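You operate a simulated robot arm through the tools that you are given. There is no shell and no other tool. Be economical: measure what you need, move in short steps, check, and stop when the job is done.

You run a simulated two-armed robot. Do the job below in one go: nothing can be reset, and whatever is moved stays where it is left.

## Task
Pick up the paper cup with one hand, pass it to the other hand and put it on the top deck of the cart. Take the hand sponge and leave it on the drain grid. Do these in any order. Set down upright: paper cup, hand sponge.
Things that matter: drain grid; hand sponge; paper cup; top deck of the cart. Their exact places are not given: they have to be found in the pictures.

Only the result counts: the job must be done as asked and must still hold three seconds after the hand-in. Knocking over, shifting, dropping, spilling or breaking anything else fails it.

## Robot
Two 7-joint arms with two-finger grippers on one trunk, on a base that drives. Base frame: it is fixed to the floor where the robot stands at the start and does not move with it; the origin is under the middle of the robot, x ahead of it, y to its left, z up; the surface under the hand at the start is at about z = 800. Lengths are in mm, angles in degrees, forces in N, time in s.
The left shoulder is at the start at [25, 217, 1155], the right one opposite. With the tool pointing down near the work surface each hand reaches from about 100 to 760 mm from the robot's upright axis, wherever it stands, measured 20 degrees to its own side. Places, roughly: drain grid (22x22 cm) [-2360, 2840, 760]; hand sponge [-2250, 2750, 250]; top deck of the cart [800, 100, 800]. Payload 2.2 kg a hand.
Tool frame (each hand has its own): the origin (TCP) lies between the finger pads and is the grasp point; the fingertips stand 19 mm ahead of it; z points along the fingers, y is the line along which they close. The gripper opens to 116 mm. The gripper's body begins 70 mm behind the TCP.
Orientation is told as [roll, pitch, yaw] about the base's x, y, z axes, in that order, counted from this pose: with the fingers straight down and closing along the base's y, the tool's x points along the base's -x, its y along +y and its z along -z.

## Interface
- The arms move only by the tool apply_moves. It takes "left_deltas", "right_deltas" or both (then of equal length, played together; a hand with none holds still); each is text: rows parted by semicolons, each of 6 numbers parted by spaces: the shift along the tool's x, y, z in units of 30 mm (1.0 is 30 mm), then the turn, a rotation vector about the tool's x, y, z in units of 6 degrees (1.0 is 6 degrees). In form: x y z wx wy wz; .... A call has 1 to 20 rows; each row shifts and turns the commanded pose from where the row before left it, along the tool's axes as they then stand. "left_claw" and "right_claw" are, for a hand that has rows, the opening, from 0 (shut) to 1 (fully open), set as the call begins (left out, the last holds). A call with a number of a shift or a turn outside -1 to 1 is refused whole. Each row takes 0.2 s and may step no farther than 50 mm and 8.6 degrees from the row before; otherwise, or with a gripper value out of range, the whole call is refused. Where a pose cannot be reached the arm comes as near as it can. A force on the tool above 40 N (or 10 N above the force at the start of the call, whichever is more), or a blocked arm, ends the call early, and 0.2 s more pass. The fingers move at their own pace and stop on an object; they squeeze with about 42 N. The grip force told is the motor's: it shows also when the fingers shut on nothing. Time passes only in rows, and 0.2 s behind the last, so rows that do not move let the fingers close. It gives the time, the measured TCP pose, the force on the tool (base axes), the opening and the grip force at its end, in the units of the frame above (readings bear some noise), with the torque about the TCP (base axes, N m) and any sound that the robot's microphone picked up.
- Cameras (640 x 400 px; columns grow to the right, rows downward): "scene" is now at [130.7, 28.4, 1333.9]; the picture's right is [0.27, -0.96, 0.00], its down [-0.56, -0.15, -0.82] and it looks along [0.79, 0.22, -0.58] (base axes); focal length 267 px, centre (320, 200). "left" rides on the left gripper at [69, 15, -96] in its tool frame; the picture's right is [-0.22, 0.98, 0.00], its down [-0.76, -0.17, -0.63] and it looks along [-0.62, -0.14, 0.77] (tool axes); focal length 251 px, centre (320, 200). "right" rides on the right gripper at [69, -15, -97] in its tool frame; the picture's right is [0.21, 0.98, 0.00], its down [-0.76, 0.17, -0.63] and it looks along [-0.62, 0.14, 0.77] (tool axes); focal length 251 px, centre (320, 200).
- camera(camera): a new picture of that camera. The clock stands still meanwhile.
- move_column(by): slides the trunk up (or, below 0, down) by that many mm; the arms and the scene camera ride with it, the base frame stays. It gives what a move gives, with no picture.
- base_move(legs): drives the robot by 1 to 6 legs, each [ahead, left, turn to the left] in mm, mm and degrees, along the robot's own axes; the way and the turn of a leg run together, so that a leg with both is an arc; at most 1500 mm and 180 degrees a leg. The arms and the cameras ride along, it lands a little off, and it stops where it bumps. It gives what a move gives.
- turn_head(pan, tilt): turns the head with the scene camera to pan (to the left, within 80 degrees either way) and tilt (down, from -29 to 69), counted from straight ahead of the robot. It gives what a move gives.
- probe_pixels(camera, pixels): for up to 12 pixels [column, row] of the newest picture of that camera ("zoom" is the newest enlarged one), the place [x, y, z] in the base frame of the surface seen there, good to about 2 mm, but the place of the scene camera against the robot may be out by one fixed shift of up to 12 mm in any direction. The clock stands still meanwhile.
- enlarge(camera, box): a new picture of the part [left, top, right, bottom] of that camera's present view, enlarged. The clock stands still meanwhile.
- hand_in(): hands the job in; it is judged then, once.

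Keep the steps short. Do not move on a guess: measure, check each grasp and each placing, and mend mistakes. In all there are 110 turns and 100 pictures (those below and enlarged ones count). Leave the grippers open and the arms clear of the work at the hand-in unless told otherwise, and finish with a single line.

The tools are called as a command line: name --argument value ..., lists and objects as JSON in quotes. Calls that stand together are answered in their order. apply_moves: Moves the arms, as the interface text tells. Its arguments: {"type":"object","properties":{"left_deltas":{"type":"string"},"left_claw":{"type":"number"},"right_deltas":{"type":"string"},"right_claw":{"type":"number"}},"required":[]} The other tools are called the same way: move_column (by) slides the trunk up or down; base_move (legs) drives the base; turn_head (pan, tilt) turns the head that bears the scene camera; camera (camera) takes a picture; probe_pixels (camera, pixels) gives the place of the surface under pixels of a picture; enlarge (camera, box) takes an enlarged picture of a part of a camera's view; hand_in () hands the job in.

At the start:

```text
clock: 0.0
left_ee_pos: [478.0, 351.2, 1086.9]
left_orientation: [0.1, 0.1, -0.1]
left_force: [0.4, -0.9, 0.1]
left_moment: [0.0, -0.01, 0.01]
left_width: 116.2
left_grip_force: 0.1
right_ee_pos: [543.0, -56.1, 1004.8]
right_orientation: [0.1, 0.1, 0.0]
right_force: [0.8, 0.2, 0.8]
right_moment: [0.04, 0.0, -0.01]
right_width: 116.2
right_grip_force: 0.1
trunk travel left (down, up): [-300.0, 190.0]
robot x, y, heading: [2.0, -0.0, -0.2]
head pan, tilt: [15.4, 34.9]
```

scene: 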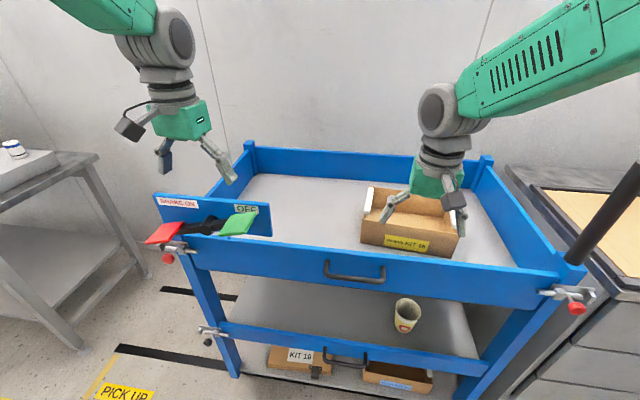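
right: 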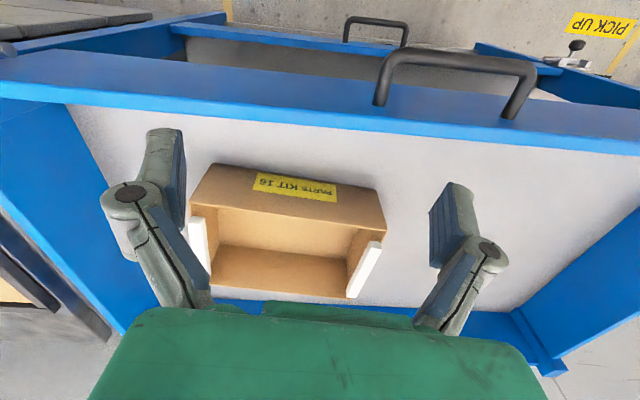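
left: 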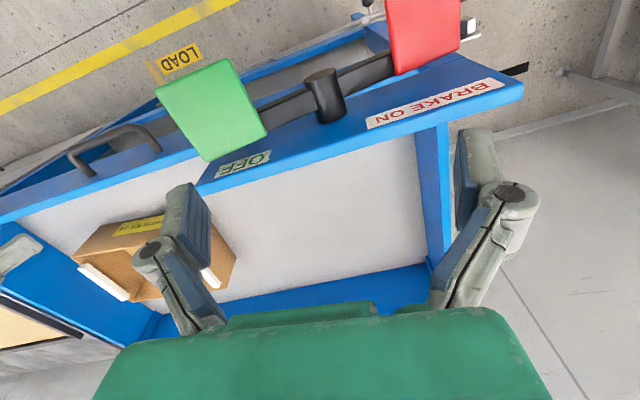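

The cup stands on the cart's lower shelf near (405,315). I'll measure the cup, the decks and the rails, and look closely at the brake lever.

probe_pixels --camera "scene" --pixels '[[405, 303], [405, 322], [404, 332], [300, 300], [290, 190], [400, 210], [350, 240], [350, 270], [330, 335], [355, 375], [400, 375], [450, 300]]'

enlarge --camera "scene" --box '[140, 180, 300, 280]'

enlarge --camera "scene" --box '[300, 240, 500, 365]'

```text
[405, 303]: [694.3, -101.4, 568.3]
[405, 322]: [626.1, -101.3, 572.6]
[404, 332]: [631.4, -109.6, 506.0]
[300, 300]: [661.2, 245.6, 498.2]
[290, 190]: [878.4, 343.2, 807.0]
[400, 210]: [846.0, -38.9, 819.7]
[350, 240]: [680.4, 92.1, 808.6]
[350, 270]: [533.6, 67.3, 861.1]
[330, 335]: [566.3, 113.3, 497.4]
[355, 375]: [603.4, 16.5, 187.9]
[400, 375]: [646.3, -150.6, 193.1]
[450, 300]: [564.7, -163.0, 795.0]
```

```text
4.00 times, centred on (220, 230) of scene
```

zoom: 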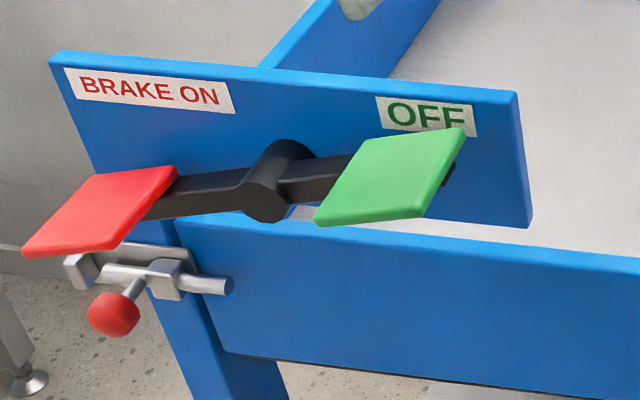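

```text
3.20 times, centred on (400, 302) of scene
```

zoom: 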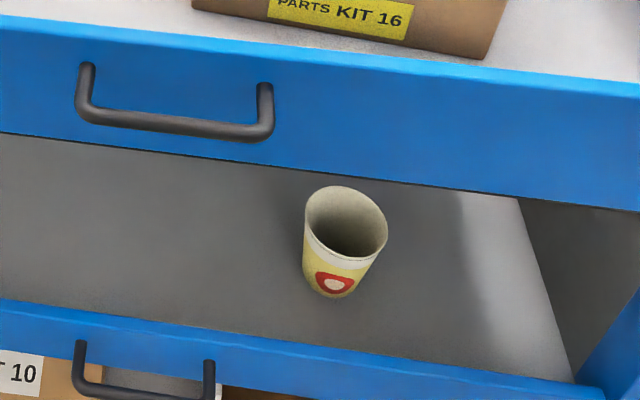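

The brake lever has red ("BRAKE ON") on the left and green ("OFF") on the right. I'll probe both pedal heights, the labels board, and the rail edges to find the opening to the lower shelf.

enlarge --camera "scene" --box '[140, 180, 300, 280]'

probe_pixels --camera "zoom" --pixels '[[100, 210], [40, 250], [165, 175], [390, 180], [335, 215], [450, 135], [280, 150], [60, 60], [510, 100], [520, 220], [400, 240], [400, 370]]'

probe_pixels --camera "scene" --pixels '[[400, 262], [400, 289], [400, 293], [400, 346], [400, 352], [235, 322], [240, 328], [470, 350], [420, 300], [395, 300], [383, 280], [340, 352]]'

```text
4.00 times, centred on (220, 230) of scene
```

zoom: 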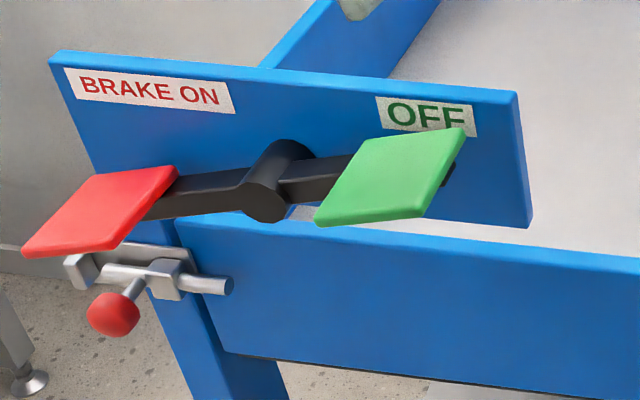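

```text
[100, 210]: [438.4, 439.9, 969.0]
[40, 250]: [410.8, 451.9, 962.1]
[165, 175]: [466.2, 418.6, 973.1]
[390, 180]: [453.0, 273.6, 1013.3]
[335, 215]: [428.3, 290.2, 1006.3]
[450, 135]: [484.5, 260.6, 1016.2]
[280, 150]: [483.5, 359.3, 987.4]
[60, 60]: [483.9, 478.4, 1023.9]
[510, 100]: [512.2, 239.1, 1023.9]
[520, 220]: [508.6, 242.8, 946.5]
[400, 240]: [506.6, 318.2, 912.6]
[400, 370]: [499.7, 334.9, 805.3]
```

```text
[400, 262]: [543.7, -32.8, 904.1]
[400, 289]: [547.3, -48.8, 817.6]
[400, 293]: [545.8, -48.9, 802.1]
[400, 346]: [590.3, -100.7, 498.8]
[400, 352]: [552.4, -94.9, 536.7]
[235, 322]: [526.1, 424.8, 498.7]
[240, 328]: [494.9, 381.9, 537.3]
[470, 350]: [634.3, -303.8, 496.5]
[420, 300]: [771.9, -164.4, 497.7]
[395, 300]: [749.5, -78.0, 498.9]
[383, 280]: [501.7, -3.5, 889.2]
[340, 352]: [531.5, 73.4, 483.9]
```

The red pedal is low (z≈969) and the green one high (≈1013), so the brake is already on. The lower-shelf opening runs from z≈537 to 800, with the cup near (660,-101) and its rim at about 573. Next I pull both hands back from the cart before lowering the trunk.

apply_moves --right_deltas "1 0 0 0 0 0;1 0 0 0 0 0;1 0 0 0 0 0;1 0 0 0 0 0;1 0 0 0 0 0;1 0 0 0 0 0;1 0 0 0 0 0;1 0 0 0 0 0" --left_deltas "1 0 0 0 0 0;1 0 0 0 0 0;1 0 0 0 0 0;1 0 0 0 0 0;1 0 0 0 0 0;1 0 0 0 0 0;1 0 0 0 0 0;0 0 0 0 0 0"

```text
clock: 1.8
left_ee_pos: [277.4, 367.2, 1070.8]
left_orientation: [-0.8, 0.1, 0.3]
left_force: [-0.5, 0.4, 0.2]
left_moment: [-0.03, 0.01, 0.01]
left_width: 116.0
left_grip_force: 0.0
left hand out of reach, approached as far as the arm can: row 6, 7
right_ee_pos: [299.5, -54.5, 1006.9]
right_orientation: [0.1, -0.2, 0.0]
right_force: [0.0, -0.3, 0.8]
right_moment: [0.0, 0.0, -0.04]
right_width: 115.9
right_grip_force: 0.0
trunk travel left (down, up): [-300.0, 190.0]
robot x, y, heading: [0.3, -3.6, 0.0]
head pan, tilt: [15.4, 34.9]
```

Both hands are clear. I'll try turning the right wrist about its own axis, so that its camera would sit above the hand in the low grasp.

apply_moves --right_deltas "0 0 0 0 0 1;0 0 0 0 0 1;0 0 0 0 0 1;0 0 0 0 0 1;0 0 0 0 0 1;0 0 0 0 0 1;0 0 0 0 0 1;0 0 0 0 0 1;0 0 0 0 0 1;0 0 0 0 0 1;0 0 0 0 0 1;0 0 0 0 0 1;0 0 0 0 0 1;0 0 0 0 0 1;0 0 0 0 0 1;0 0 0 0 0 1;0 0 0 0 0 1;0 0 0 0 0 1;0 0 0 0 0 1;0 0 0 0 0 1"

```text
clock: 6.0
left_ee_pos: [280.6, 364.7, 1071.5]
left_orientation: [0.0, 0.0, 0.0]
left_force: [-0.1, -0.8, 0.2]
left_moment: [-0.01, 0.02, 0.02]
left_width: 116.0
left_grip_force: 0.1
right_ee_pos: [299.6, -55.9, 1007.2]
right_orientation: [0.0, 0.1, -120.1]
right_force: [0.4, 0.3, -0.1]
right_moment: [0.01, -0.03, 0.02]
right_width: 115.8
right_grip_force: 0.0
trunk travel left (down, up): [-300.0, 190.0]
robot x, y, heading: [2.5, 0.0, 0.1]
head pan, tilt: [15.4, 34.9]
```

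It turns freely, so I'll finish the 180° turn.

apply_moves --right_deltas "0 0 0 0 0 1;0 0 0 0 0 1;0 0 0 0 0 1;0 0 0 0 0 1;0 0 0 0 0 1;0 0 0 0 0 1;0 0 0 0 0 1;0 0 0 0 0 1;0 0 0 0 0 1;0 0 0 0 0 1"

move_column --by -300

```text
clock: 8.2
left_ee_pos: [280.0, 365.5, 1072.3]
left_orientation: [-0.1, 0.0, -0.1]
left_force: [0.1, -0.3, -0.2]
left_moment: [-0.02, 0.01, 0.01]
left_width: 115.9
left_grip_force: 0.0
right_ee_pos: [306.1, -127.7, 995.1]
right_orientation: [-1.7, 0.5, -179.9]
right_force: [1.0, 0.7, -0.1]
right_moment: [0.0, 0.03, -0.01]
right_width: 115.8
right_grip_force: 0.1
right hand out of reach, approached as far as the arm can: row 6, 7, 8, 9, 10
trunk travel left (down, up): [-300.0, 190.0]
robot x, y, heading: [0.7, 1.2, -0.2]
head pan, tilt: [15.4, 34.9]
```

```text
clock: 11.2
left_ee_pos: [279.4, 366.0, 771.9]
left_orientation: [-0.1, -0.1, 0.0]
left_force: [0.2, 0.1, -0.1]
left_moment: [-0.01, 0.01, 0.02]
left_width: 116.1
left_grip_force: 0.1
right_ee_pos: [305.1, -128.5, 693.7]
right_orientation: [-1.7, 0.3, -179.7]
right_force: [-0.8, 0.3, 0.2]
right_moment: [-0.02, 0.02, 0.0]
right_width: 116.0
right_grip_force: 0.1
trunk travel left (down, up): [0.0, 490.0]
robot x, y, heading: [-0.5, -1.1, -0.1]
head pan, tilt: [15.4, 34.9]
```

The turn worked. With the trunk down, I now bring the right hand forward to x≈395 and tip the fingers forward to 30° below level.

apply_moves --right_deltas "1 0 0 0 0 0;1 0 0 0 0 0;1 0 0 0 0 0;0 0 0 0 1 0;0 0 0 0 1 0;0 0 0 0 1 0;0 0 0 0 1 0;0 0 0 0 1 0;0 0 0 0 1 0;0 0 0 0 1 0;0 0 0 0 1 0;0 0 0 0 1 0;0 0 0 0 1 0" --right_claw 1

camera --camera "right"

camera --camera "scene"

```text
clock: 14.0
left_ee_pos: [280.1, 364.6, 771.8]
left_orientation: [-0.1, -0.1, 0.0]
left_force: [-1.0, -0.1, 0.5]
left_moment: [-0.04, 0.0, 0.02]
left_width: 116.0
left_grip_force: 0.0
right_ee_pos: [415.4, -122.3, 686.5]
right_orientation: [-1.8, 60.4, 178.5]
right_force: [-0.3, -0.1, -1.1]
right_moment: [-0.03, 0.01, 0.01]
right_width: 116.3
right_grip_force: 0.1
right hand out of reach, approached as far as the arm can: row 2, 3, 11, 12, 13
trunk travel left (down, up): [0.0, 490.0]
robot x, y, heading: [3.8, 1.9, 0.2]
head pan, tilt: [15.4, 34.9]
```

```text
93 pictures are left
```

right: 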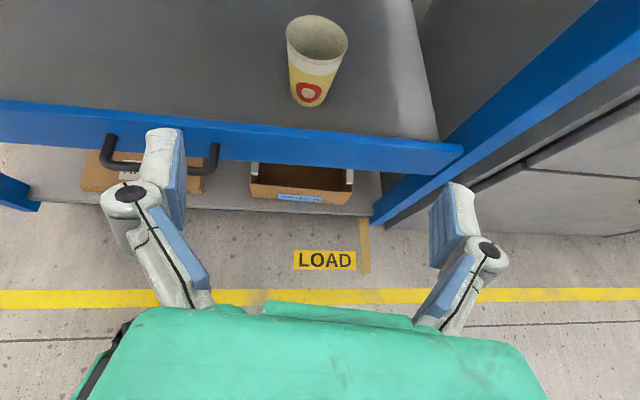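

```text
92 pictures are left
```

scene: 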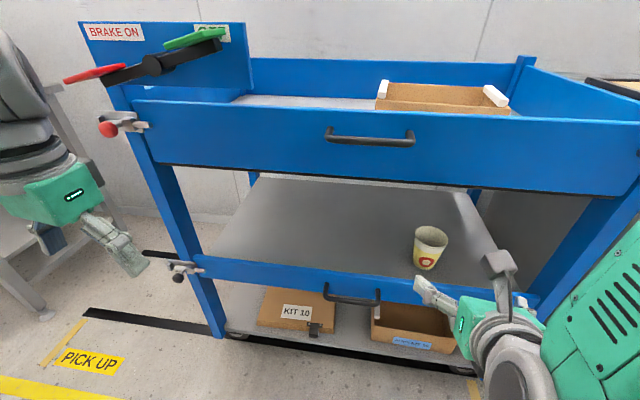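

The hand is clear of the cart, and its camera sees the cup at (315,60). I'll probe the cup rim, its base, the rail and the shelf with this camera, which is accurate for the arm.

probe_pixels --camera "right" --pixels '[[290, 40], [345, 45], [317, 57], [317, 18], [292, 97], [322, 102], [306, 104], [317, 28], [300, 125], [360, 125], [360, 137], [300, 70]]'

probe_pixels --camera "scene" --pixels '[[430, 233], [430, 247], [416, 236], [446, 241], [415, 262], [434, 266], [425, 270], [430, 188], [430, 178], [400, 270], [400, 279], [412, 285]]'

```text
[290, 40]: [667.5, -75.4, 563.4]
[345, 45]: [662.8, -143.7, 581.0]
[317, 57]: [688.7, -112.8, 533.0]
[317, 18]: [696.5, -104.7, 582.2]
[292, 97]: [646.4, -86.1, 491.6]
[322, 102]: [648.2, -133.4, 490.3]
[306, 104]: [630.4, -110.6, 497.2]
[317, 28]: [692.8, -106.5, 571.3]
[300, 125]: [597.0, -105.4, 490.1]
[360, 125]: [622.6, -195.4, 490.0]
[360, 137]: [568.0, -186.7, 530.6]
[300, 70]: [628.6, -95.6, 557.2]
```

```text
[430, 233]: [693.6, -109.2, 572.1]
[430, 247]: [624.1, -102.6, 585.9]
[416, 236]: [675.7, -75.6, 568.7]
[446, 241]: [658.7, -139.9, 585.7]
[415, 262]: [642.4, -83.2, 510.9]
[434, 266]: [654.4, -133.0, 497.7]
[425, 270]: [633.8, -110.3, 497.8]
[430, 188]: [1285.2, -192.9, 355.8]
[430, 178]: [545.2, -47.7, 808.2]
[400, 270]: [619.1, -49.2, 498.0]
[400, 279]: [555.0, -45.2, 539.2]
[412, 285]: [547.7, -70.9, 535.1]
```

In the arm's frame the cup centre is about (661,-109), the shelf 490, the rim 583 and the rail top 531. I correct the side and height, then go halfway in along the finger line and check.

apply_moves --right_deltas "-0.64 -0.43 0 0 0 0;0 0 1 0 0 0;0 0 1 0 0 0;0 0 1 0 0 0;0 0 1 0 0 0;0 0 1 0 0 0"

camera --camera "right"

camera --camera "scene"

```text
clock: 15.4
left_ee_pos: [280.0, 364.4, 771.4]
left_orientation: [0.1, 0.0, 0.0]
left_force: [0.0, -0.6, 0.9]
left_moment: [-0.03, -0.01, 0.0]
left_width: 116.0
left_grip_force: 0.1
right_ee_pos: [540.4, -105.3, 595.0]
right_orientation: [-1.8, 60.1, 178.7]
right_force: [0.9, 0.8, 0.2]
right_moment: [-0.03, 0.03, 0.0]
right_width: 115.7
right_grip_force: 0.2
trunk travel left (down, up): [0.0, 490.0]
robot x, y, heading: [-0.5, -3.9, 0.0]
head pan, tilt: [15.4, 34.9]
```

```text
91 pictures are left
```

right: 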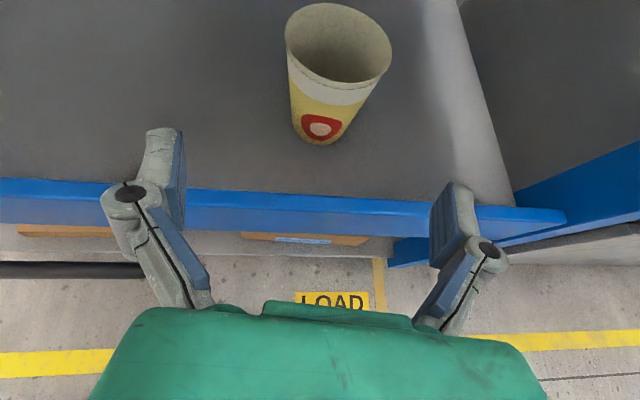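

```text
90 pictures are left
```

scene: 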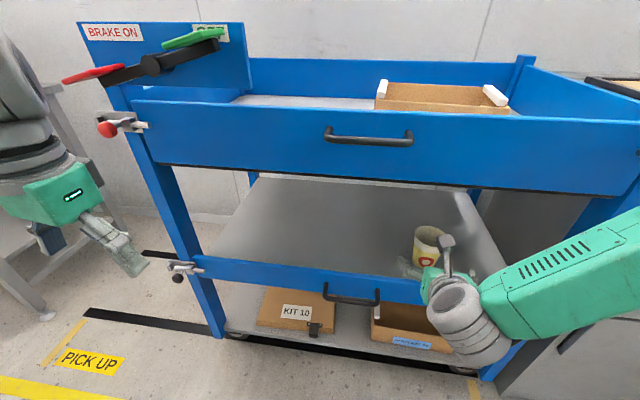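

Good approach. I'll re-measure the cup before closing in.

probe_pixels --camera "right" --pixels '[[287, 45], [389, 60], [338, 5], [292, 115], [350, 125], [318, 143], [342, 90], [330, 200]]'

```text
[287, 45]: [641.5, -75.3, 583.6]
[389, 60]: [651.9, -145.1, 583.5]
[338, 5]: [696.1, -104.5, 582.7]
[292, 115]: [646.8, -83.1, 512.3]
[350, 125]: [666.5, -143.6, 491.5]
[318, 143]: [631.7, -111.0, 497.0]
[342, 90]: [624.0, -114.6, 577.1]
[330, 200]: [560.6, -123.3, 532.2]
```

The centre is confirmed at about (660,-110). I advance 135 mm with the fingers open, straddling the cup.

apply_moves --right_deltas "-0.12 0.18 0.5 0 0 0;0 0 0.8 0 0 0;0 0 0.8 0 0 0;0 0 0.8 0 0 0;0 0 0.8 0 0 0;0 0 0.8 0 0 0"

camera --camera "right"

```text
clock: 16.8
left_ee_pos: [275.8, 364.5, 774.5]
left_orientation: [-0.1, -0.3, -0.1]
left_force: [0.0, -0.1, 0.2]
left_moment: [0.02, 0.05, 0.0]
left_width: 115.9
left_grip_force: 0.1
right_ee_pos: [651.2, -109.6, 532.5]
right_orientation: [-2.1, 60.8, 178.5]
right_force: [-20.2, -5.9, 35.8]
right_moment: [-0.59, 3.41, 0.22]
right_width: 115.5
right_grip_force: 0.1
trunk travel left (down, up): [0.0, 490.0]
robot x, y, heading: [-3.5, 0.1, -0.2]
head pan, tilt: [15.4, 34.9]
```

```text
89 pictures are left
```

right: 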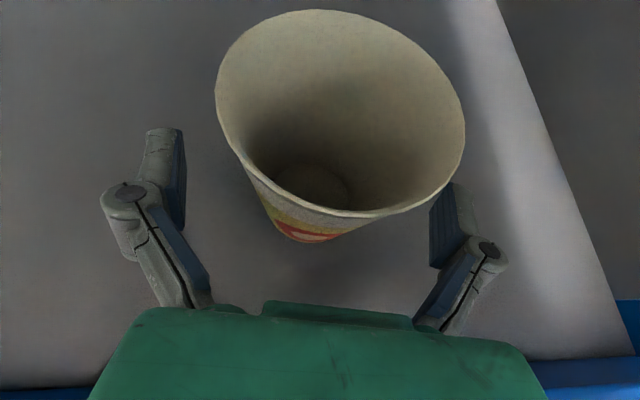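

I read an upward force of 36 N at the end. The moment puts the contact about 100 mm behind the TCP, so the hand body is touching the lower rail. I back off 30 mm and steepen to 45° so the body clears the rail.

apply_moves --right_deltas "0 0 -1 0 0 0;0.6 0 0 0 0 0;0 0 0 0 -1 0;0 0 0 0 -1 0;0 0 0 0 -0.5 0;0 0 0 0 0 0"

camera --camera "scene"

camera --camera "right"

```text
clock: 18.2
left_ee_pos: [278.8, 364.0, 772.0]
left_orientation: [-0.1, -0.2, 0.1]
left_force: [0.3, 0.4, 0.8]
left_moment: [-0.01, 0.01, -0.02]
left_width: 116.1
left_grip_force: 0.1
right_ee_pos: [634.1, -111.4, 555.1]
right_orientation: [-1.4, 45.2, 179.3]
right_force: [-0.4, 0.2, 0.6]
right_moment: [-0.05, 0.03, -0.02]
right_width: 116.1
right_grip_force: 0.0
trunk travel left (down, up): [0.0, 490.0]
robot x, y, heading: [-1.2, -0.2, -0.0]
head pan, tilt: [15.4, 34.9]
```

```text
88 pictures are left
```

scene: 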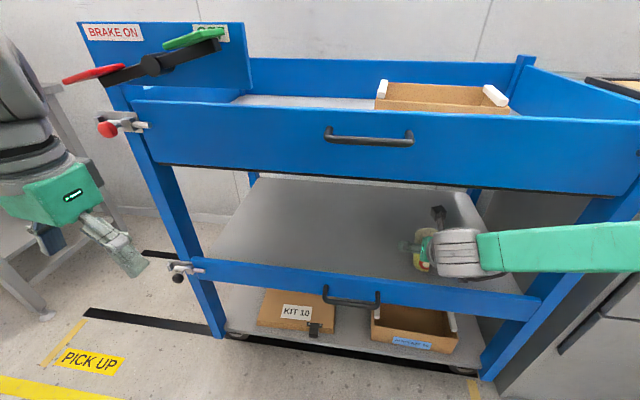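

```text
87 pictures are left
```

right: 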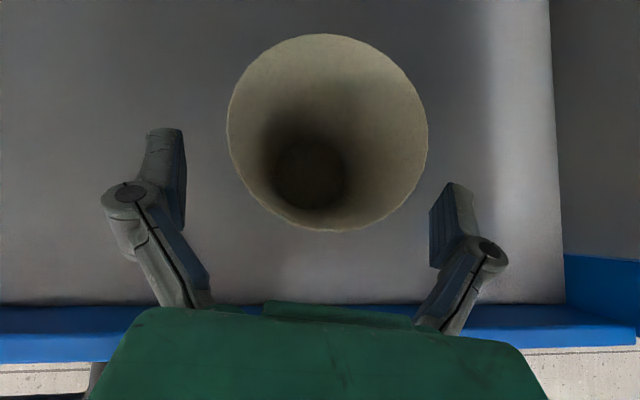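

The forces are near zero and the cart looks unmoved. I'll probe the rim again.

probe_pixels --camera "right" --pixels '[[230, 130], [426, 130], [325, 36], [325, 229], [310, 175], [500, 330], [480, 250]]'

```text
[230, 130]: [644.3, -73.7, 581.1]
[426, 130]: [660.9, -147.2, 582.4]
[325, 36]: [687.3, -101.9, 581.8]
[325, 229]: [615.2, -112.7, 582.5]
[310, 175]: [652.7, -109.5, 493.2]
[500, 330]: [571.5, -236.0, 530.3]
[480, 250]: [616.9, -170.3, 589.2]
```

The cup centre is now read as (652,-110). I make the last short advance to about (645,-110,536).

apply_moves --right_deltas "-0.1 0 0.35 0 0 0;-0.1 0 0.35 0 0 0;0 0 0 0 0 0"

```text
clock: 19.0
left_ee_pos: [278.7, 364.6, 772.7]
left_orientation: [-0.1, -0.2, 0.0]
left_force: [-0.1, -0.2, 0.0]
left_moment: [-0.02, 0.02, -0.04]
left_width: 115.9
left_grip_force: 0.0
right_ee_pos: [644.6, -110.4, 536.0]
right_orientation: [-1.4, 45.3, 179.4]
right_force: [0.7, -1.0, 0.6]
right_moment: [-0.01, 0.0, 0.0]
right_width: 116.1
right_grip_force: 0.1
trunk travel left (down, up): [0.0, 490.0]
robot x, y, heading: [-2.9, -0.7, 0.1]
head pan, tilt: [15.4, 34.9]
```

No contact forces. I close in stages so as not to crush the cup, first to about 58 mm.

apply_moves --right_deltas "0 0 0 0 0 0;0 0 0 0 0 0;0 0 0 0 0 0" --right_claw 0.5

camera --camera "right"

```text
clock: 19.8
left_ee_pos: [279.6, 362.8, 771.7]
left_orientation: [0.0, -0.1, 0.0]
left_force: [0.1, 0.3, 0.7]
left_moment: [0.01, 0.02, -0.03]
left_width: 116.1
left_grip_force: 0.1
right_ee_pos: [647.1, -110.5, 535.5]
right_orientation: [-1.3, 45.2, 179.4]
right_force: [-1.5, 0.2, 0.0]
right_moment: [0.0, 0.02, 0.0]
right_width: 61.5
right_grip_force: 42.4
trunk travel left (down, up): [0.0, 490.0]
robot x, y, heading: [2.5, 1.8, 0.1]
head pan, tilt: [15.4, 34.9]
```

```text
86 pictures are left
```

right: 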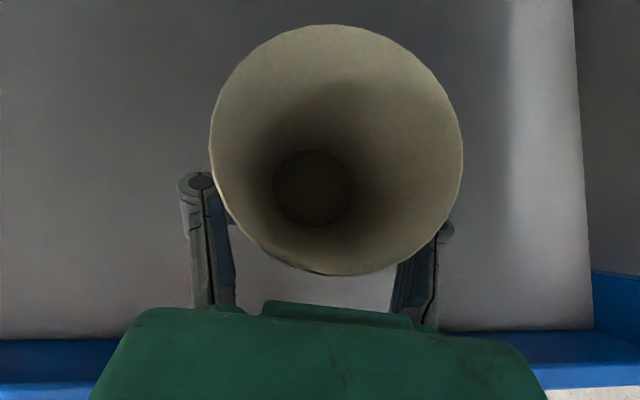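

The cup is held at 61.5 mm. I lift 30 mm, then move diagonally up and back, and check.

apply_moves --right_deltas "0.35 0 -0.35 0 0 0;0.35 0 -0.35 0 0 0;0 0 -0.7 0 0 0;0 0 -0.8 0 0 0;0 0 0 0 0 0"

camera --camera "scene"

camera --camera "right"

```text
clock: 21.0
left_ee_pos: [281.1, 364.1, 771.7]
left_orientation: [-0.1, -0.1, 0.0]
left_force: [-0.2, 0.2, -0.3]
left_moment: [0.0, -0.03, -0.02]
left_width: 115.7
left_grip_force: 0.0
right_ee_pos: [610.9, -114.1, 598.9]
right_orientation: [-1.3, 45.2, 179.2]
right_force: [-0.4, 0.2, -0.2]
right_moment: [-0.01, 0.02, 0.02]
right_width: 61.2
right_grip_force: 42.0
trunk travel left (down, up): [0.0, 490.0]
robot x, y, heading: [-0.0, 3.5, -0.1]
head pan, tilt: [15.4, 34.9]
```

```text
85 pictures are left
```

scene: 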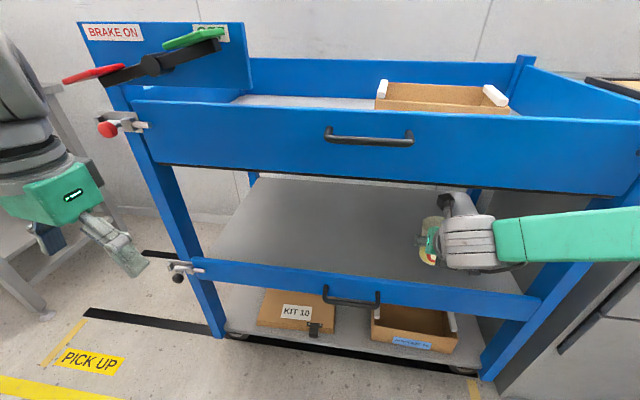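

```text
84 pictures are left
```

right: 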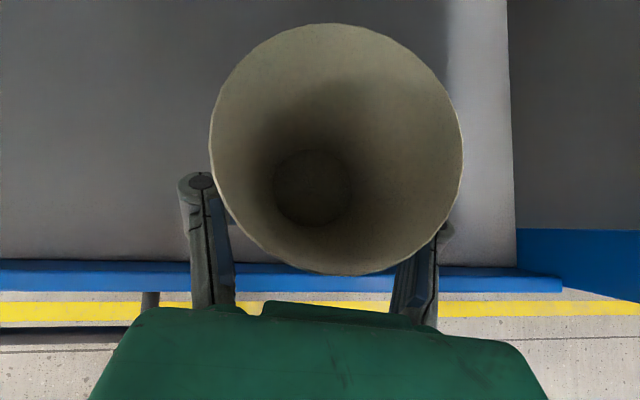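

The cup is held firmly and upright, with its base at about 553 against the rail at 531. I pull straight back out to x≈400.

apply_moves --right_deltas "-0.7 0 -0.7 0 0 0;-0.7 0 -0.7 0 0 0;-0.7 0 -0.7 0 0 0;-0.7 0 -0.7 0 0 0;-0.7 0 -0.7 0 0 0;-0.7 0 -0.7 0 0 0;-0.7 0 -0.7 0 0 0"

camera --camera "scene"

```text
clock: 22.6
left_ee_pos: [279.3, 364.6, 772.1]
left_orientation: [-0.1, -0.1, 0.0]
left_force: [0.8, 0.6, -0.3]
left_moment: [0.0, -0.02, -0.02]
left_width: 116.1
left_grip_force: 0.0
right_ee_pos: [406.8, -113.7, 599.3]
right_orientation: [-1.3, 45.3, 179.3]
right_force: [-0.1, 0.2, -0.2]
right_moment: [-0.01, -0.02, 0.03]
right_width: 60.9
right_grip_force: 41.9
trunk travel left (down, up): [0.0, 490.0]
robot x, y, heading: [1.2, 1.2, -0.0]
head pan, tilt: [15.4, 34.9]
```

```text
83 pictures are left
```

scene: 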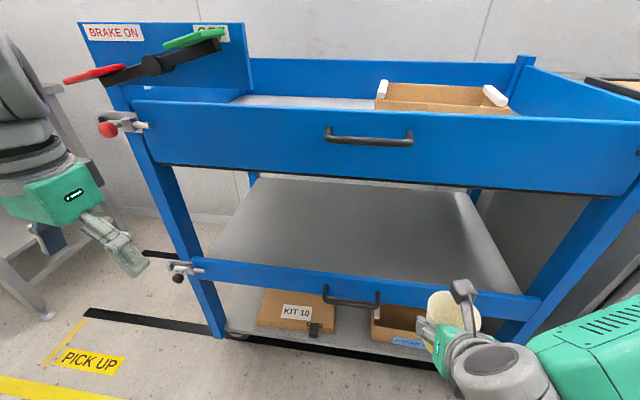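

The cup is out. I drive back 150 mm for handover room, raise the trunk 350 mm, and look again.

base_move --legs '[[-150, 0, 0]]'

move_column --by 350

```text
clock: 24.0
left_ee_pos: [133.4, 362.7, 772.5]
left_orientation: [0.0, -0.1, -0.2]
left_force: [-0.5, -0.3, 1.3]
left_moment: [0.02, -0.04, 0.05]
left_width: 116.1
left_grip_force: 0.1
right_ee_pos: [257.1, -115.6, 599.9]
right_orientation: [-1.5, 45.3, 179.0]
right_force: [0.4, -0.5, -0.5]
right_moment: [-0.02, 0.02, 0.01]
right_width: 60.9
right_grip_force: 42.0
trunk travel left (down, up): [0.0, 490.0]
robot x, y, heading: [-147.3, 0.2, -0.3]
head pan, tilt: [15.4, 34.9]
```

```text
clock: 27.4
left_ee_pos: [133.5, 363.1, 1123.0]
left_orientation: [-0.1, -0.2, -0.1]
left_force: [-0.2, 0.4, 0.3]
left_moment: [0.03, 0.01, 0.0]
left_width: 116.0
left_grip_force: 0.1
right_ee_pos: [257.2, -115.7, 949.2]
right_orientation: [-1.4, 45.2, 179.2]
right_force: [-0.1, 0.6, -0.3]
right_moment: [0.0, 0.02, -0.01]
right_width: 60.6
right_grip_force: 42.2
trunk travel left (down, up): [-350.0, 140.0]
robot x, y, heading: [-148.0, -2.8, -0.2]
head pan, tilt: [15.4, 34.9]
```

Trunk is up and the cup held. I'll turn the right hand 72° about the vertical so it points to the robot's left, keeping the cup upright.

apply_moves --right_deltas "0 0 0 0.7 0 -0.71;0 0 0 0.7 0 -0.71;0 0 0 0.7 0 -0.71;0 0 0 0.7 0 -0.71;0 0 0 0.7 0 -0.71;0 0 0 0.7 0 -0.71;0 0 0 0.7 0 -0.71;0 0 0 0.7 0 -0.71;0 0 0 0.7 0 -0.71;0 0 0 0.7 0 -0.71;0 0 0 0.7 0 -0.71;0 0 0 0.7 0 -0.71"

camera --camera "scene"

```text
clock: 30.0
left_ee_pos: [133.4, 362.2, 1120.7]
left_orientation: [0.0, -0.1, -0.1]
left_force: [-0.1, -0.4, 0.6]
left_moment: [-0.04, -0.01, 0.01]
left_width: 116.1
left_grip_force: 0.1
right_ee_pos: [258.7, -115.3, 949.8]
right_orientation: [0.7, 45.7, -107.7]
right_force: [0.2, 0.2, -0.2]
right_moment: [0.01, 0.0, 0.0]
right_width: 60.6
right_grip_force: 42.2
trunk travel left (down, up): [-350.0, 140.0]
robot x, y, heading: [-146.6, -1.3, -0.4]
head pan, tilt: [15.4, 34.9]
```

```text
82 pictures are left
```

scene: 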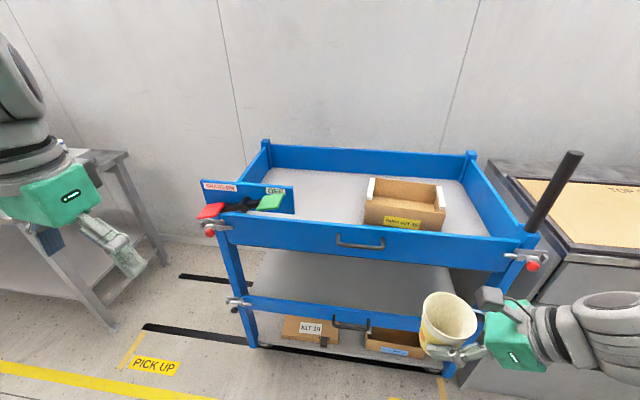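

The right hand now points left with the cup upright. I move it a bit to the left, and bring the left hand to about (220,150,1060), turning it to face right.

apply_moves --right_deltas "0.61 -0.28 0.62 0 0 0;0.61 -0.28 0.62 0 0 0;0 0 0 0 0 0;0 0 0 0 0 0;0 0 0 0 0 0;0 0 0 0 0 0;0 0 0 0 0 0;0 0 0 0 0 0;0 0 0 0 0 0;0 0 0 0 0 0;0 0 0 0 0 0;0 0 0 0 0 0;0 0 0 0 0 0;0 0 0 0 0 0;0 0 0 0 0 0;0 0 0 0 0 0;0 0 0 0 0 0;0 0 0 0 0 0;0 0 0 0 0 0;0 0 0 0 0 0" --left_deltas "-0.36 -0.88 0.25 0 0 0;-0.36 -0.88 0.25 0 0 0;-0.36 -0.88 0.25 0 0 0;-0.36 -0.88 0.25 0 0 0;-0.36 -0.88 0.25 0 0 0;-0.36 -0.88 0.25 0 0 0;-0.36 -0.88 0.25 0 0 0;-0.36 -0.88 0.25 0 0 0;0 0 0 0 0 1;0 0 0 0 0 1;0 0 0 0 0 1;0 0 0 0 0 1;0 0 0 0 0 1;0 0 0 0 0 1;0 0 0 0 0 1;0 0 0 0 0 1;0 0 0 0 0 1;0 0 0 0 0 1;0 0 0 0 0 1;0 0 0 0 0 1"

apply_moves --left_deltas "0 0 0 0 -1 0;0 0 0 0 -1 0;0 0 0 0 -1 0;0 0 0 0 -1 0;0 0 0 0 -1 0;0 0 0 0 -1 0;0 0 0 0 -1 0;0 0 0 0 -1 0;0 0 0 0 -1 0"

camera --camera "left"

camera --camera "scene"

```text
clock: 34.2
left_ee_pos: [223.4, 157.6, 1057.0]
left_orientation: [0.2, -0.1, -72.3]
left_force: [-0.4, 0.4, 0.1]
left_moment: [-0.02, 0.01, 0.01]
left_width: 115.9
left_grip_force: 0.0
left hand out of reach, approached as far as the arm can: row 1, 3
right_ee_pos: [259.9, -60.2, 950.0]
right_orientation: [0.5, 45.8, -107.9]
right_force: [0.6, -0.3, -0.7]
right_moment: [0.0, 0.03, 0.03]
right_width: 60.4
right_grip_force: 42.4
trunk travel left (down, up): [-350.0, 140.0]
robot x, y, heading: [-146.0, 1.0, -0.3]
head pan, tilt: [15.4, 34.9]
```

```text
clock: 36.2
left_ee_pos: [224.6, 160.1, 1056.7]
left_orientation: [0.1, -54.4, -72.4]
left_force: [-0.2, -0.4, -1.0]
left_moment: [0.03, 0.02, 0.0]
left_width: 116.0
left_grip_force: 0.0
right_ee_pos: [260.3, -56.9, 950.4]
right_orientation: [0.7, 45.5, -107.7]
right_force: [0.2, -0.2, 0.3]
right_moment: [0.03, -0.02, 0.0]
right_width: 60.1
right_grip_force: 42.1
trunk travel left (down, up): [-350.0, 140.0]
robot x, y, heading: [-144.7, -2.0, -0.2]
head pan, tilt: [15.4, 34.9]
```

```text
81 pictures are left
```

left: 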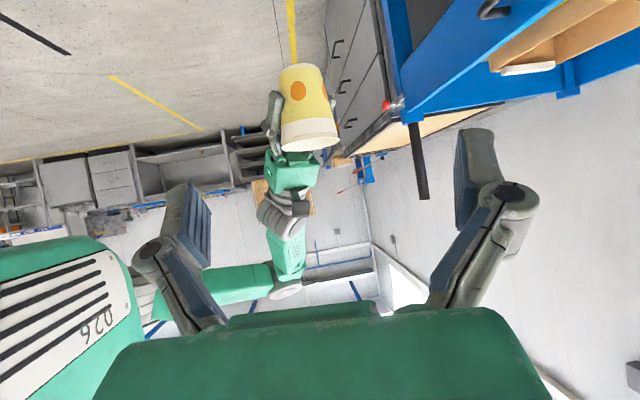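

```text
80 pictures are left
```

scene: 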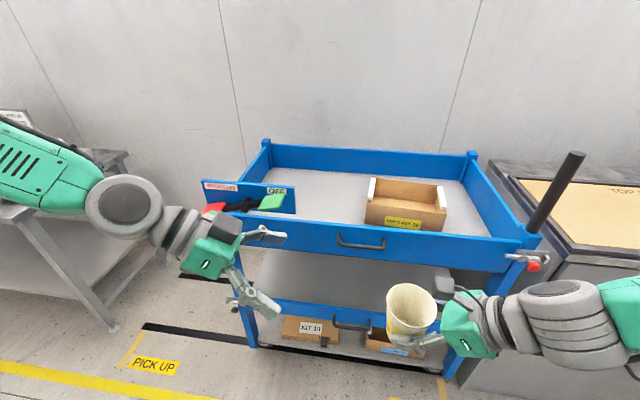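

Both hands face each other. I'll measure the cup and the right fingers with the left hand's camera.

probe_pixels --camera "left" --pixels '[[281, 140], [337, 135], [310, 145], [305, 105], [281, 68], [318, 66], [300, 67], [276, 110], [330, 85], [272, 150], [300, 160]]'

probe_pixels --camera "scene" --pixels '[[410, 285], [388, 300], [436, 305], [410, 320], [392, 325], [425, 342], [400, 345], [408, 326]]'

```text
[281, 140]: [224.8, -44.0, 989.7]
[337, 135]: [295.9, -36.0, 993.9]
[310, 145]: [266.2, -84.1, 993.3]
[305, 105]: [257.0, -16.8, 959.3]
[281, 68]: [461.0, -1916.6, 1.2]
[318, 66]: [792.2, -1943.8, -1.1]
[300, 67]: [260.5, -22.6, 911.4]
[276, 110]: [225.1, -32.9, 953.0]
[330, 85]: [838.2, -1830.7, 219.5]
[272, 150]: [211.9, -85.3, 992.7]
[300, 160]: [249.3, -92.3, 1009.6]
```

```text
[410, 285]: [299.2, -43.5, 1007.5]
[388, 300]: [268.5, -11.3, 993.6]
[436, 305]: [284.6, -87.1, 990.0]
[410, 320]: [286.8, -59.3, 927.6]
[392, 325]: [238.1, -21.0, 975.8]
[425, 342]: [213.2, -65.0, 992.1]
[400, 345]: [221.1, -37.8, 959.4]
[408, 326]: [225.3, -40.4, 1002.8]
```

The cup centre is about (260,-49), rim z≈997, base ≈905. I square the two hands up, right heading +90° and left −90°, and bring the left hand to a pre-grasp spot 130 mm back along its finger line.

apply_moves --right_deltas "0 0 0 0.7 0 -0.71;0 0 0 0.7 0 -0.71;0 0 0 0.7 0 -0.71;0 0 0 0 0 0;0 0 0 0 0 0;0 0 0 0 0 0;0 0 0 0 0 0" --left_deltas "0 0 0 0.82 0 0.57;0 0 0 0.82 0 0.57;0 0 0 0.82 0 0.57;-0.63 0.39 0.78 0 0 0;-0.63 0.39 0.78 0 0 0;-0.63 0.39 0.78 0 0 0;0 0 0 0 0 0"

camera --camera "left"

camera --camera "right"

```text
clock: 37.8
left_ee_pos: [259.2, 69.5, 1062.1]
left_orientation: [-0.4, -54.3, -89.9]
left_force: [0.7, -0.2, -0.1]
left_moment: [0.0, 0.01, 0.02]
left_width: 115.8
left_grip_force: 0.0
right_ee_pos: [257.6, -58.3, 950.6]
right_orientation: [1.1, 45.5, -89.5]
right_force: [0.1, -0.3, -0.3]
right_moment: [-0.03, 0.01, 0.01]
right_width: 59.9
right_grip_force: 41.6
trunk travel left (down, up): [-350.0, 140.0]
robot x, y, heading: [-145.3, -2.5, -0.3]
head pan, tilt: [15.4, 34.9]
```

```text
79 pictures are left
```

left: 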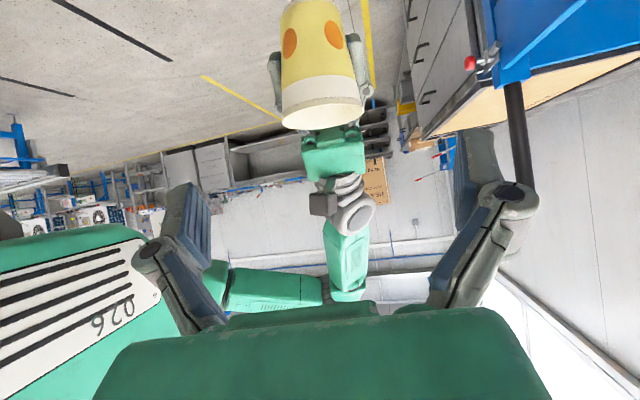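

```text
78 pictures are left
```

right: 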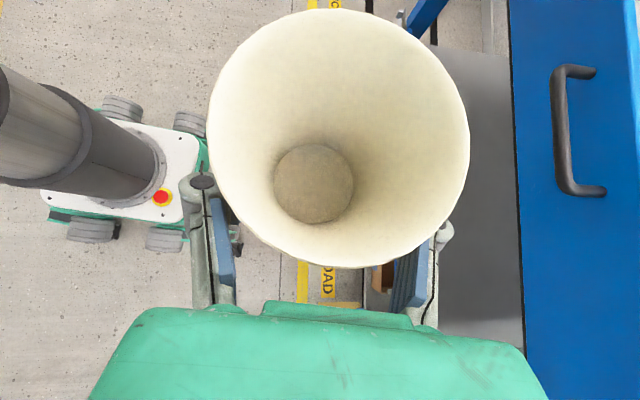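

I'll measure the cup again from the left hand before advancing.

probe_pixels --camera "left" --pixels '[[286, 120], [363, 112], [325, 118], [320, 50], [310, 4], [282, 60], [348, 50], [275, 75], [357, 60]]'

probe_pixels --camera "right" --pixels '[[210, 120], [468, 130], [330, 10], [335, 266], [312, 180]]'

```text
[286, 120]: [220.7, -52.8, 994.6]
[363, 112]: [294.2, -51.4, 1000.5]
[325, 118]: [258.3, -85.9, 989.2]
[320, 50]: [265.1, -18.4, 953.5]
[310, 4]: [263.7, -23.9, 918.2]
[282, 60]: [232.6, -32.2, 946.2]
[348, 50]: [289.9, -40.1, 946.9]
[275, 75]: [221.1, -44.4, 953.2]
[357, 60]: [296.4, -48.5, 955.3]
```

```text
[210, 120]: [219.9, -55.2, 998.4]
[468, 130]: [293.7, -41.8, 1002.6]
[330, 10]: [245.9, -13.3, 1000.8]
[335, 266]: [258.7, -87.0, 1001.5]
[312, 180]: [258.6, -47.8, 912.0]
```

The rim is at about 1000 and the centre (257,-50). I advance the left hand 100 mm with the fingers open, then look.

apply_moves --left_deltas "-0.06 -0.06 0.85 0 0 0;0 0 0.85 0 0 0;0 0 0.85 0 0 0;0 0 0.85 0 0 0;0 0 0 0 0 0" --left_claw 1

camera --camera "left"

camera --camera "right"

```text
clock: 39.0
left_ee_pos: [257.9, -16.4, 1002.0]
left_orientation: [-0.3, -54.0, -89.9]
left_force: [0.9, -0.6, 0.0]
left_moment: [-0.02, -0.02, -0.02]
left_width: 115.9
left_grip_force: 0.1
right_ee_pos: [258.0, -58.0, 950.4]
right_orientation: [1.2, 45.5, -89.5]
right_force: [0.0, 0.5, 0.8]
right_moment: [-0.02, -0.01, -0.02]
right_width: 60.0
right_grip_force: 41.9
trunk travel left (down, up): [-350.0, 140.0]
robot x, y, heading: [-148.3, -1.6, -0.5]
head pan, tilt: [15.4, 34.9]
```

```text
77 pictures are left
```

left: 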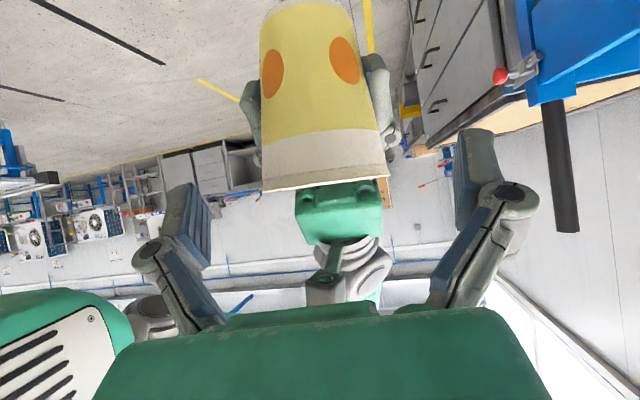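

```text
76 pictures are left
```

right: 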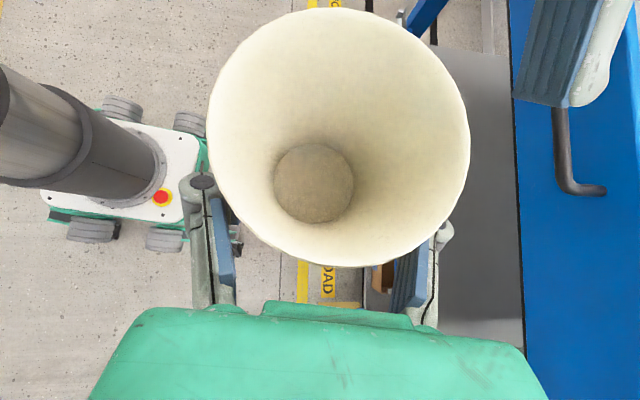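

Well centred. I advance the last 25 mm and close to check the grip.

apply_moves --left_deltas "0 0 0.42 0 0 0;0 0 0.42 0 0 0;0 0 0 0 0 0"

camera --camera "left"

camera --camera "right"

```text
clock: 39.8
left_ee_pos: [256.7, -37.8, 987.5]
left_orientation: [-0.3, -54.0, -89.9]
left_force: [0.1, -0.5, -0.1]
left_moment: [0.01, 0.02, -0.01]
left_width: 116.1
left_grip_force: 0.0
right_ee_pos: [257.4, -61.1, 950.5]
right_orientation: [1.1, 45.6, -89.5]
right_force: [-0.9, -1.4, 0.1]
right_moment: [-0.02, -0.05, -0.01]
right_width: 59.6
right_grip_force: 41.5
trunk travel left (down, up): [-350.0, 140.0]
robot x, y, heading: [-147.0, 1.5, -0.2]
head pan, tilt: [15.4, 34.9]
```

```text
75 pictures are left
```

left: 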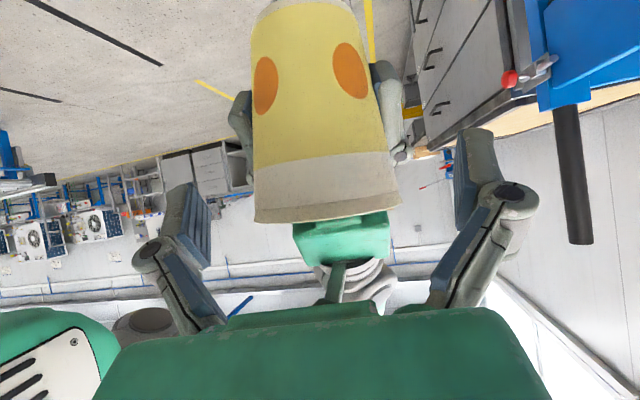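

```text
74 pictures are left
```

right: 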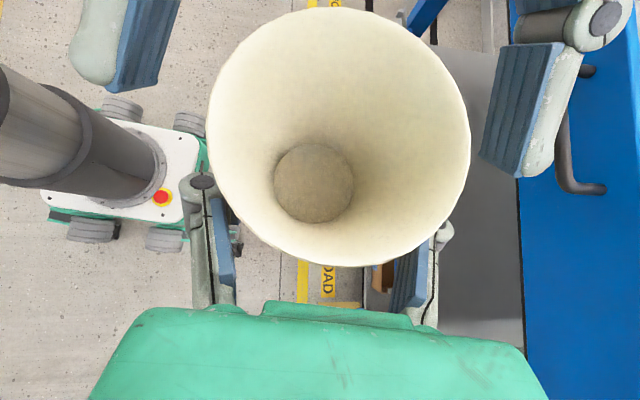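

The left pads flank the upper wall just past the centre line. I close the left hand.

apply_moves --left_deltas "0 0 0 0 0 0;0 0 0 0 0 0;0 0 0 0 0 0" --left_claw 0.5

camera --camera "right"

camera --camera "left"

```text
clock: 40.6
left_ee_pos: [255.7, -37.6, 985.6]
left_orientation: [-0.3, -54.0, -90.0]
left_force: [-0.3, -0.3, 1.4]
left_moment: [-0.08, -0.13, -0.11]
left_width: 69.8
left_grip_force: 41.8
right_ee_pos: [258.7, -60.9, 949.4]
right_orientation: [1.2, 45.5, -89.5]
right_force: [0.6, -1.3, -1.4]
right_moment: [0.04, 0.15, 0.1]
right_width: 59.8
right_grip_force: 42.0
trunk travel left (down, up): [-350.0, 140.0]
robot x, y, heading: [-149.0, -2.7, -0.7]
head pan, tilt: [15.4, 34.9]
```

```text
73 pictures are left
```

right: 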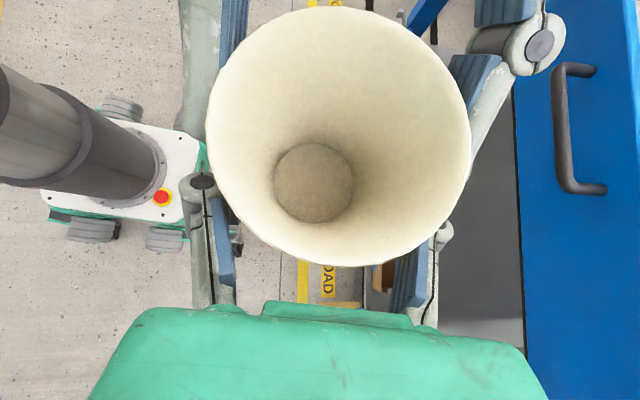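

```text
72 pictures are left
```

left: 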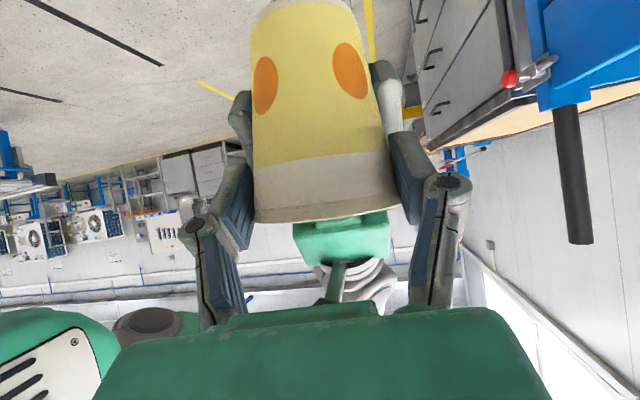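

Both hands hold the cup (69.8 mm and 59.8 mm). I open the right hand and check that the cup stays put.

apply_moves --right_deltas "0 0 0 0 0 0;0 0 0 0 0 0;0 0 0 0 0 0" --right_claw 0.85

camera --camera "right"

```text
clock: 41.4
left_ee_pos: [257.1, -37.4, 986.7]
left_orientation: [-0.4, -54.0, -89.8]
left_force: [0.0, 0.3, 1.0]
left_moment: [-0.01, 0.03, 0.01]
left_width: 69.7
left_grip_force: 41.4
right_ee_pos: [258.7, -60.3, 950.3]
right_orientation: [1.1, 45.6, -89.5]
right_force: [-0.6, -0.4, -0.5]
right_moment: [0.04, -0.02, 0.0]
right_width: 98.8
right_grip_force: 0.2
trunk travel left (down, up): [-350.0, 140.0]
robot x, y, heading: [-148.4, -0.8, -0.4]
head pan, tilt: [15.4, 34.9]
```

```text
71 pictures are left
```

right: 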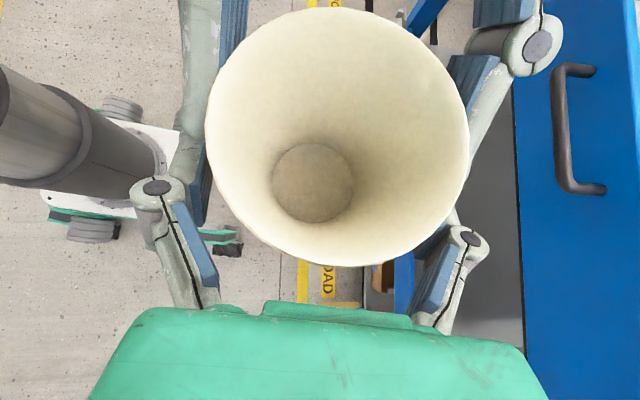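

The left hand holds the cup alone. I back the right hand straight away to the right.

apply_moves --right_deltas "-0.7 0 -0.7 0 0 0;-0.7 0 -0.7 0 0 0;-0.7 0 -0.7 0 0 0;-0.7 0 -0.7 0 0 0;-0.7 0 -0.7 0 0 0"

camera --camera "scene"

```text
clock: 42.6
left_ee_pos: [257.3, -38.6, 987.4]
left_orientation: [-0.3, -54.0, -90.0]
left_force: [0.3, 0.3, -0.3]
left_moment: [0.0, 0.0, -0.03]
left_width: 70.1
left_grip_force: 42.3
right_ee_pos: [257.6, -210.7, 947.9]
right_orientation: [1.1, 45.7, -89.5]
right_force: [0.2, -0.4, -0.5]
right_moment: [0.03, 0.0, 0.03]
right_width: 98.8
right_grip_force: 0.0
trunk travel left (down, up): [-350.0, 140.0]
robot x, y, heading: [-151.3, -5.4, -0.4]
head pan, tilt: [15.4, 34.9]
```

```text
70 pictures are left
```

scene: 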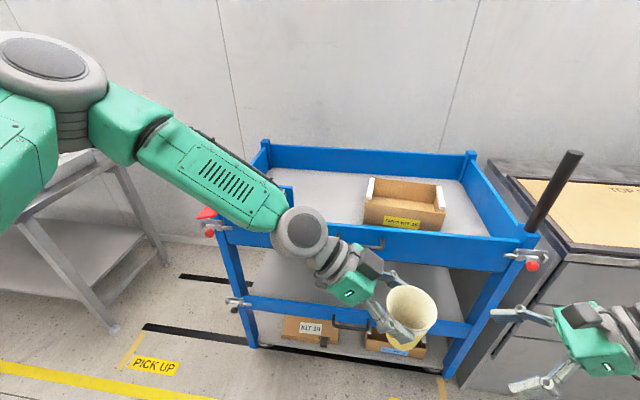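

The handover is done. Next I choose the drop spot on the top deck by probing the deck, kit box and rails.

probe_pixels --camera "scene" --pixels '[[310, 205], [330, 200], [345, 190], [300, 185], [366, 222], [368, 182], [330, 223], [270, 165], [325, 234], [272, 172], [340, 172], [440, 185]]'

move_column --by 140

```text
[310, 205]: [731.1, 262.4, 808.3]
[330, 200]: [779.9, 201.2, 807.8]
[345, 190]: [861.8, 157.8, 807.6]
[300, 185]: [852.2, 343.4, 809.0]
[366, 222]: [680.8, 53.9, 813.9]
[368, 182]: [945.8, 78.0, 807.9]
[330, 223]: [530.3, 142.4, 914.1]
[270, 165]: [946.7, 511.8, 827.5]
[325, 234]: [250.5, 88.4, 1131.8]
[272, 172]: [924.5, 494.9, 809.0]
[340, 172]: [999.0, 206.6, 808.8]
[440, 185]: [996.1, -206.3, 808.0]
```

```text
clock: 44.2
left_ee_pos: [256.8, -37.7, 1126.7]
left_orientation: [-0.4, -54.1, -89.9]
left_force: [-1.2, -1.1, -0.5]
left_moment: [-0.03, 0.04, 0.01]
left_width: 69.6
left_grip_force: 41.6
right_ee_pos: [257.6, -209.5, 1088.5]
right_orientation: [1.1, 45.6, -89.5]
right_force: [0.1, 0.6, 0.1]
right_moment: [-0.02, 0.02, -0.04]
right_width: 98.7
right_grip_force: 0.0
trunk travel left (down, up): [-490.0, 0.0]
robot x, y, heading: [-147.6, -1.4, -0.4]
head pan, tilt: [15.4, 34.9]
```

The deck is clear around (720,170), with the kit box starting at y≈55. I swing the left hand toward forward heading in stages, moving it slightly ahead, with the cup kept high (base≈1049).

apply_moves --left_deltas "0 0.5 0 -0.81 0 -0.587;0 0.5 0 -0.81 0 -0.587;0 0.5 0 -0.81 0 -0.587;0 0.5 0 -0.81 0 -0.587;0 0.5 0 -0.81 0 -0.587;0 0.5 0 -0.81 0 -0.587;0 0 0 0 0 0"

```text
clock: 45.9
left_ee_pos: [342.7, -15.5, 1128.5]
left_orientation: [-0.3, -54.0, -53.9]
left_force: [-0.7, 0.3, 0.0]
left_moment: [0.03, -0.01, 0.01]
left_width: 69.5
left_grip_force: 42.4
right_ee_pos: [257.8, -209.6, 1088.1]
right_orientation: [1.1, 45.6, -89.5]
right_force: [-0.7, -0.4, 0.0]
right_moment: [0.0, -0.02, -0.02]
right_width: 98.4
right_grip_force: 0.1
trunk travel left (down, up): [-490.0, 0.0]
robot x, y, heading: [-148.0, 0.5, -0.3]
head pan, tilt: [15.4, 34.9]
```

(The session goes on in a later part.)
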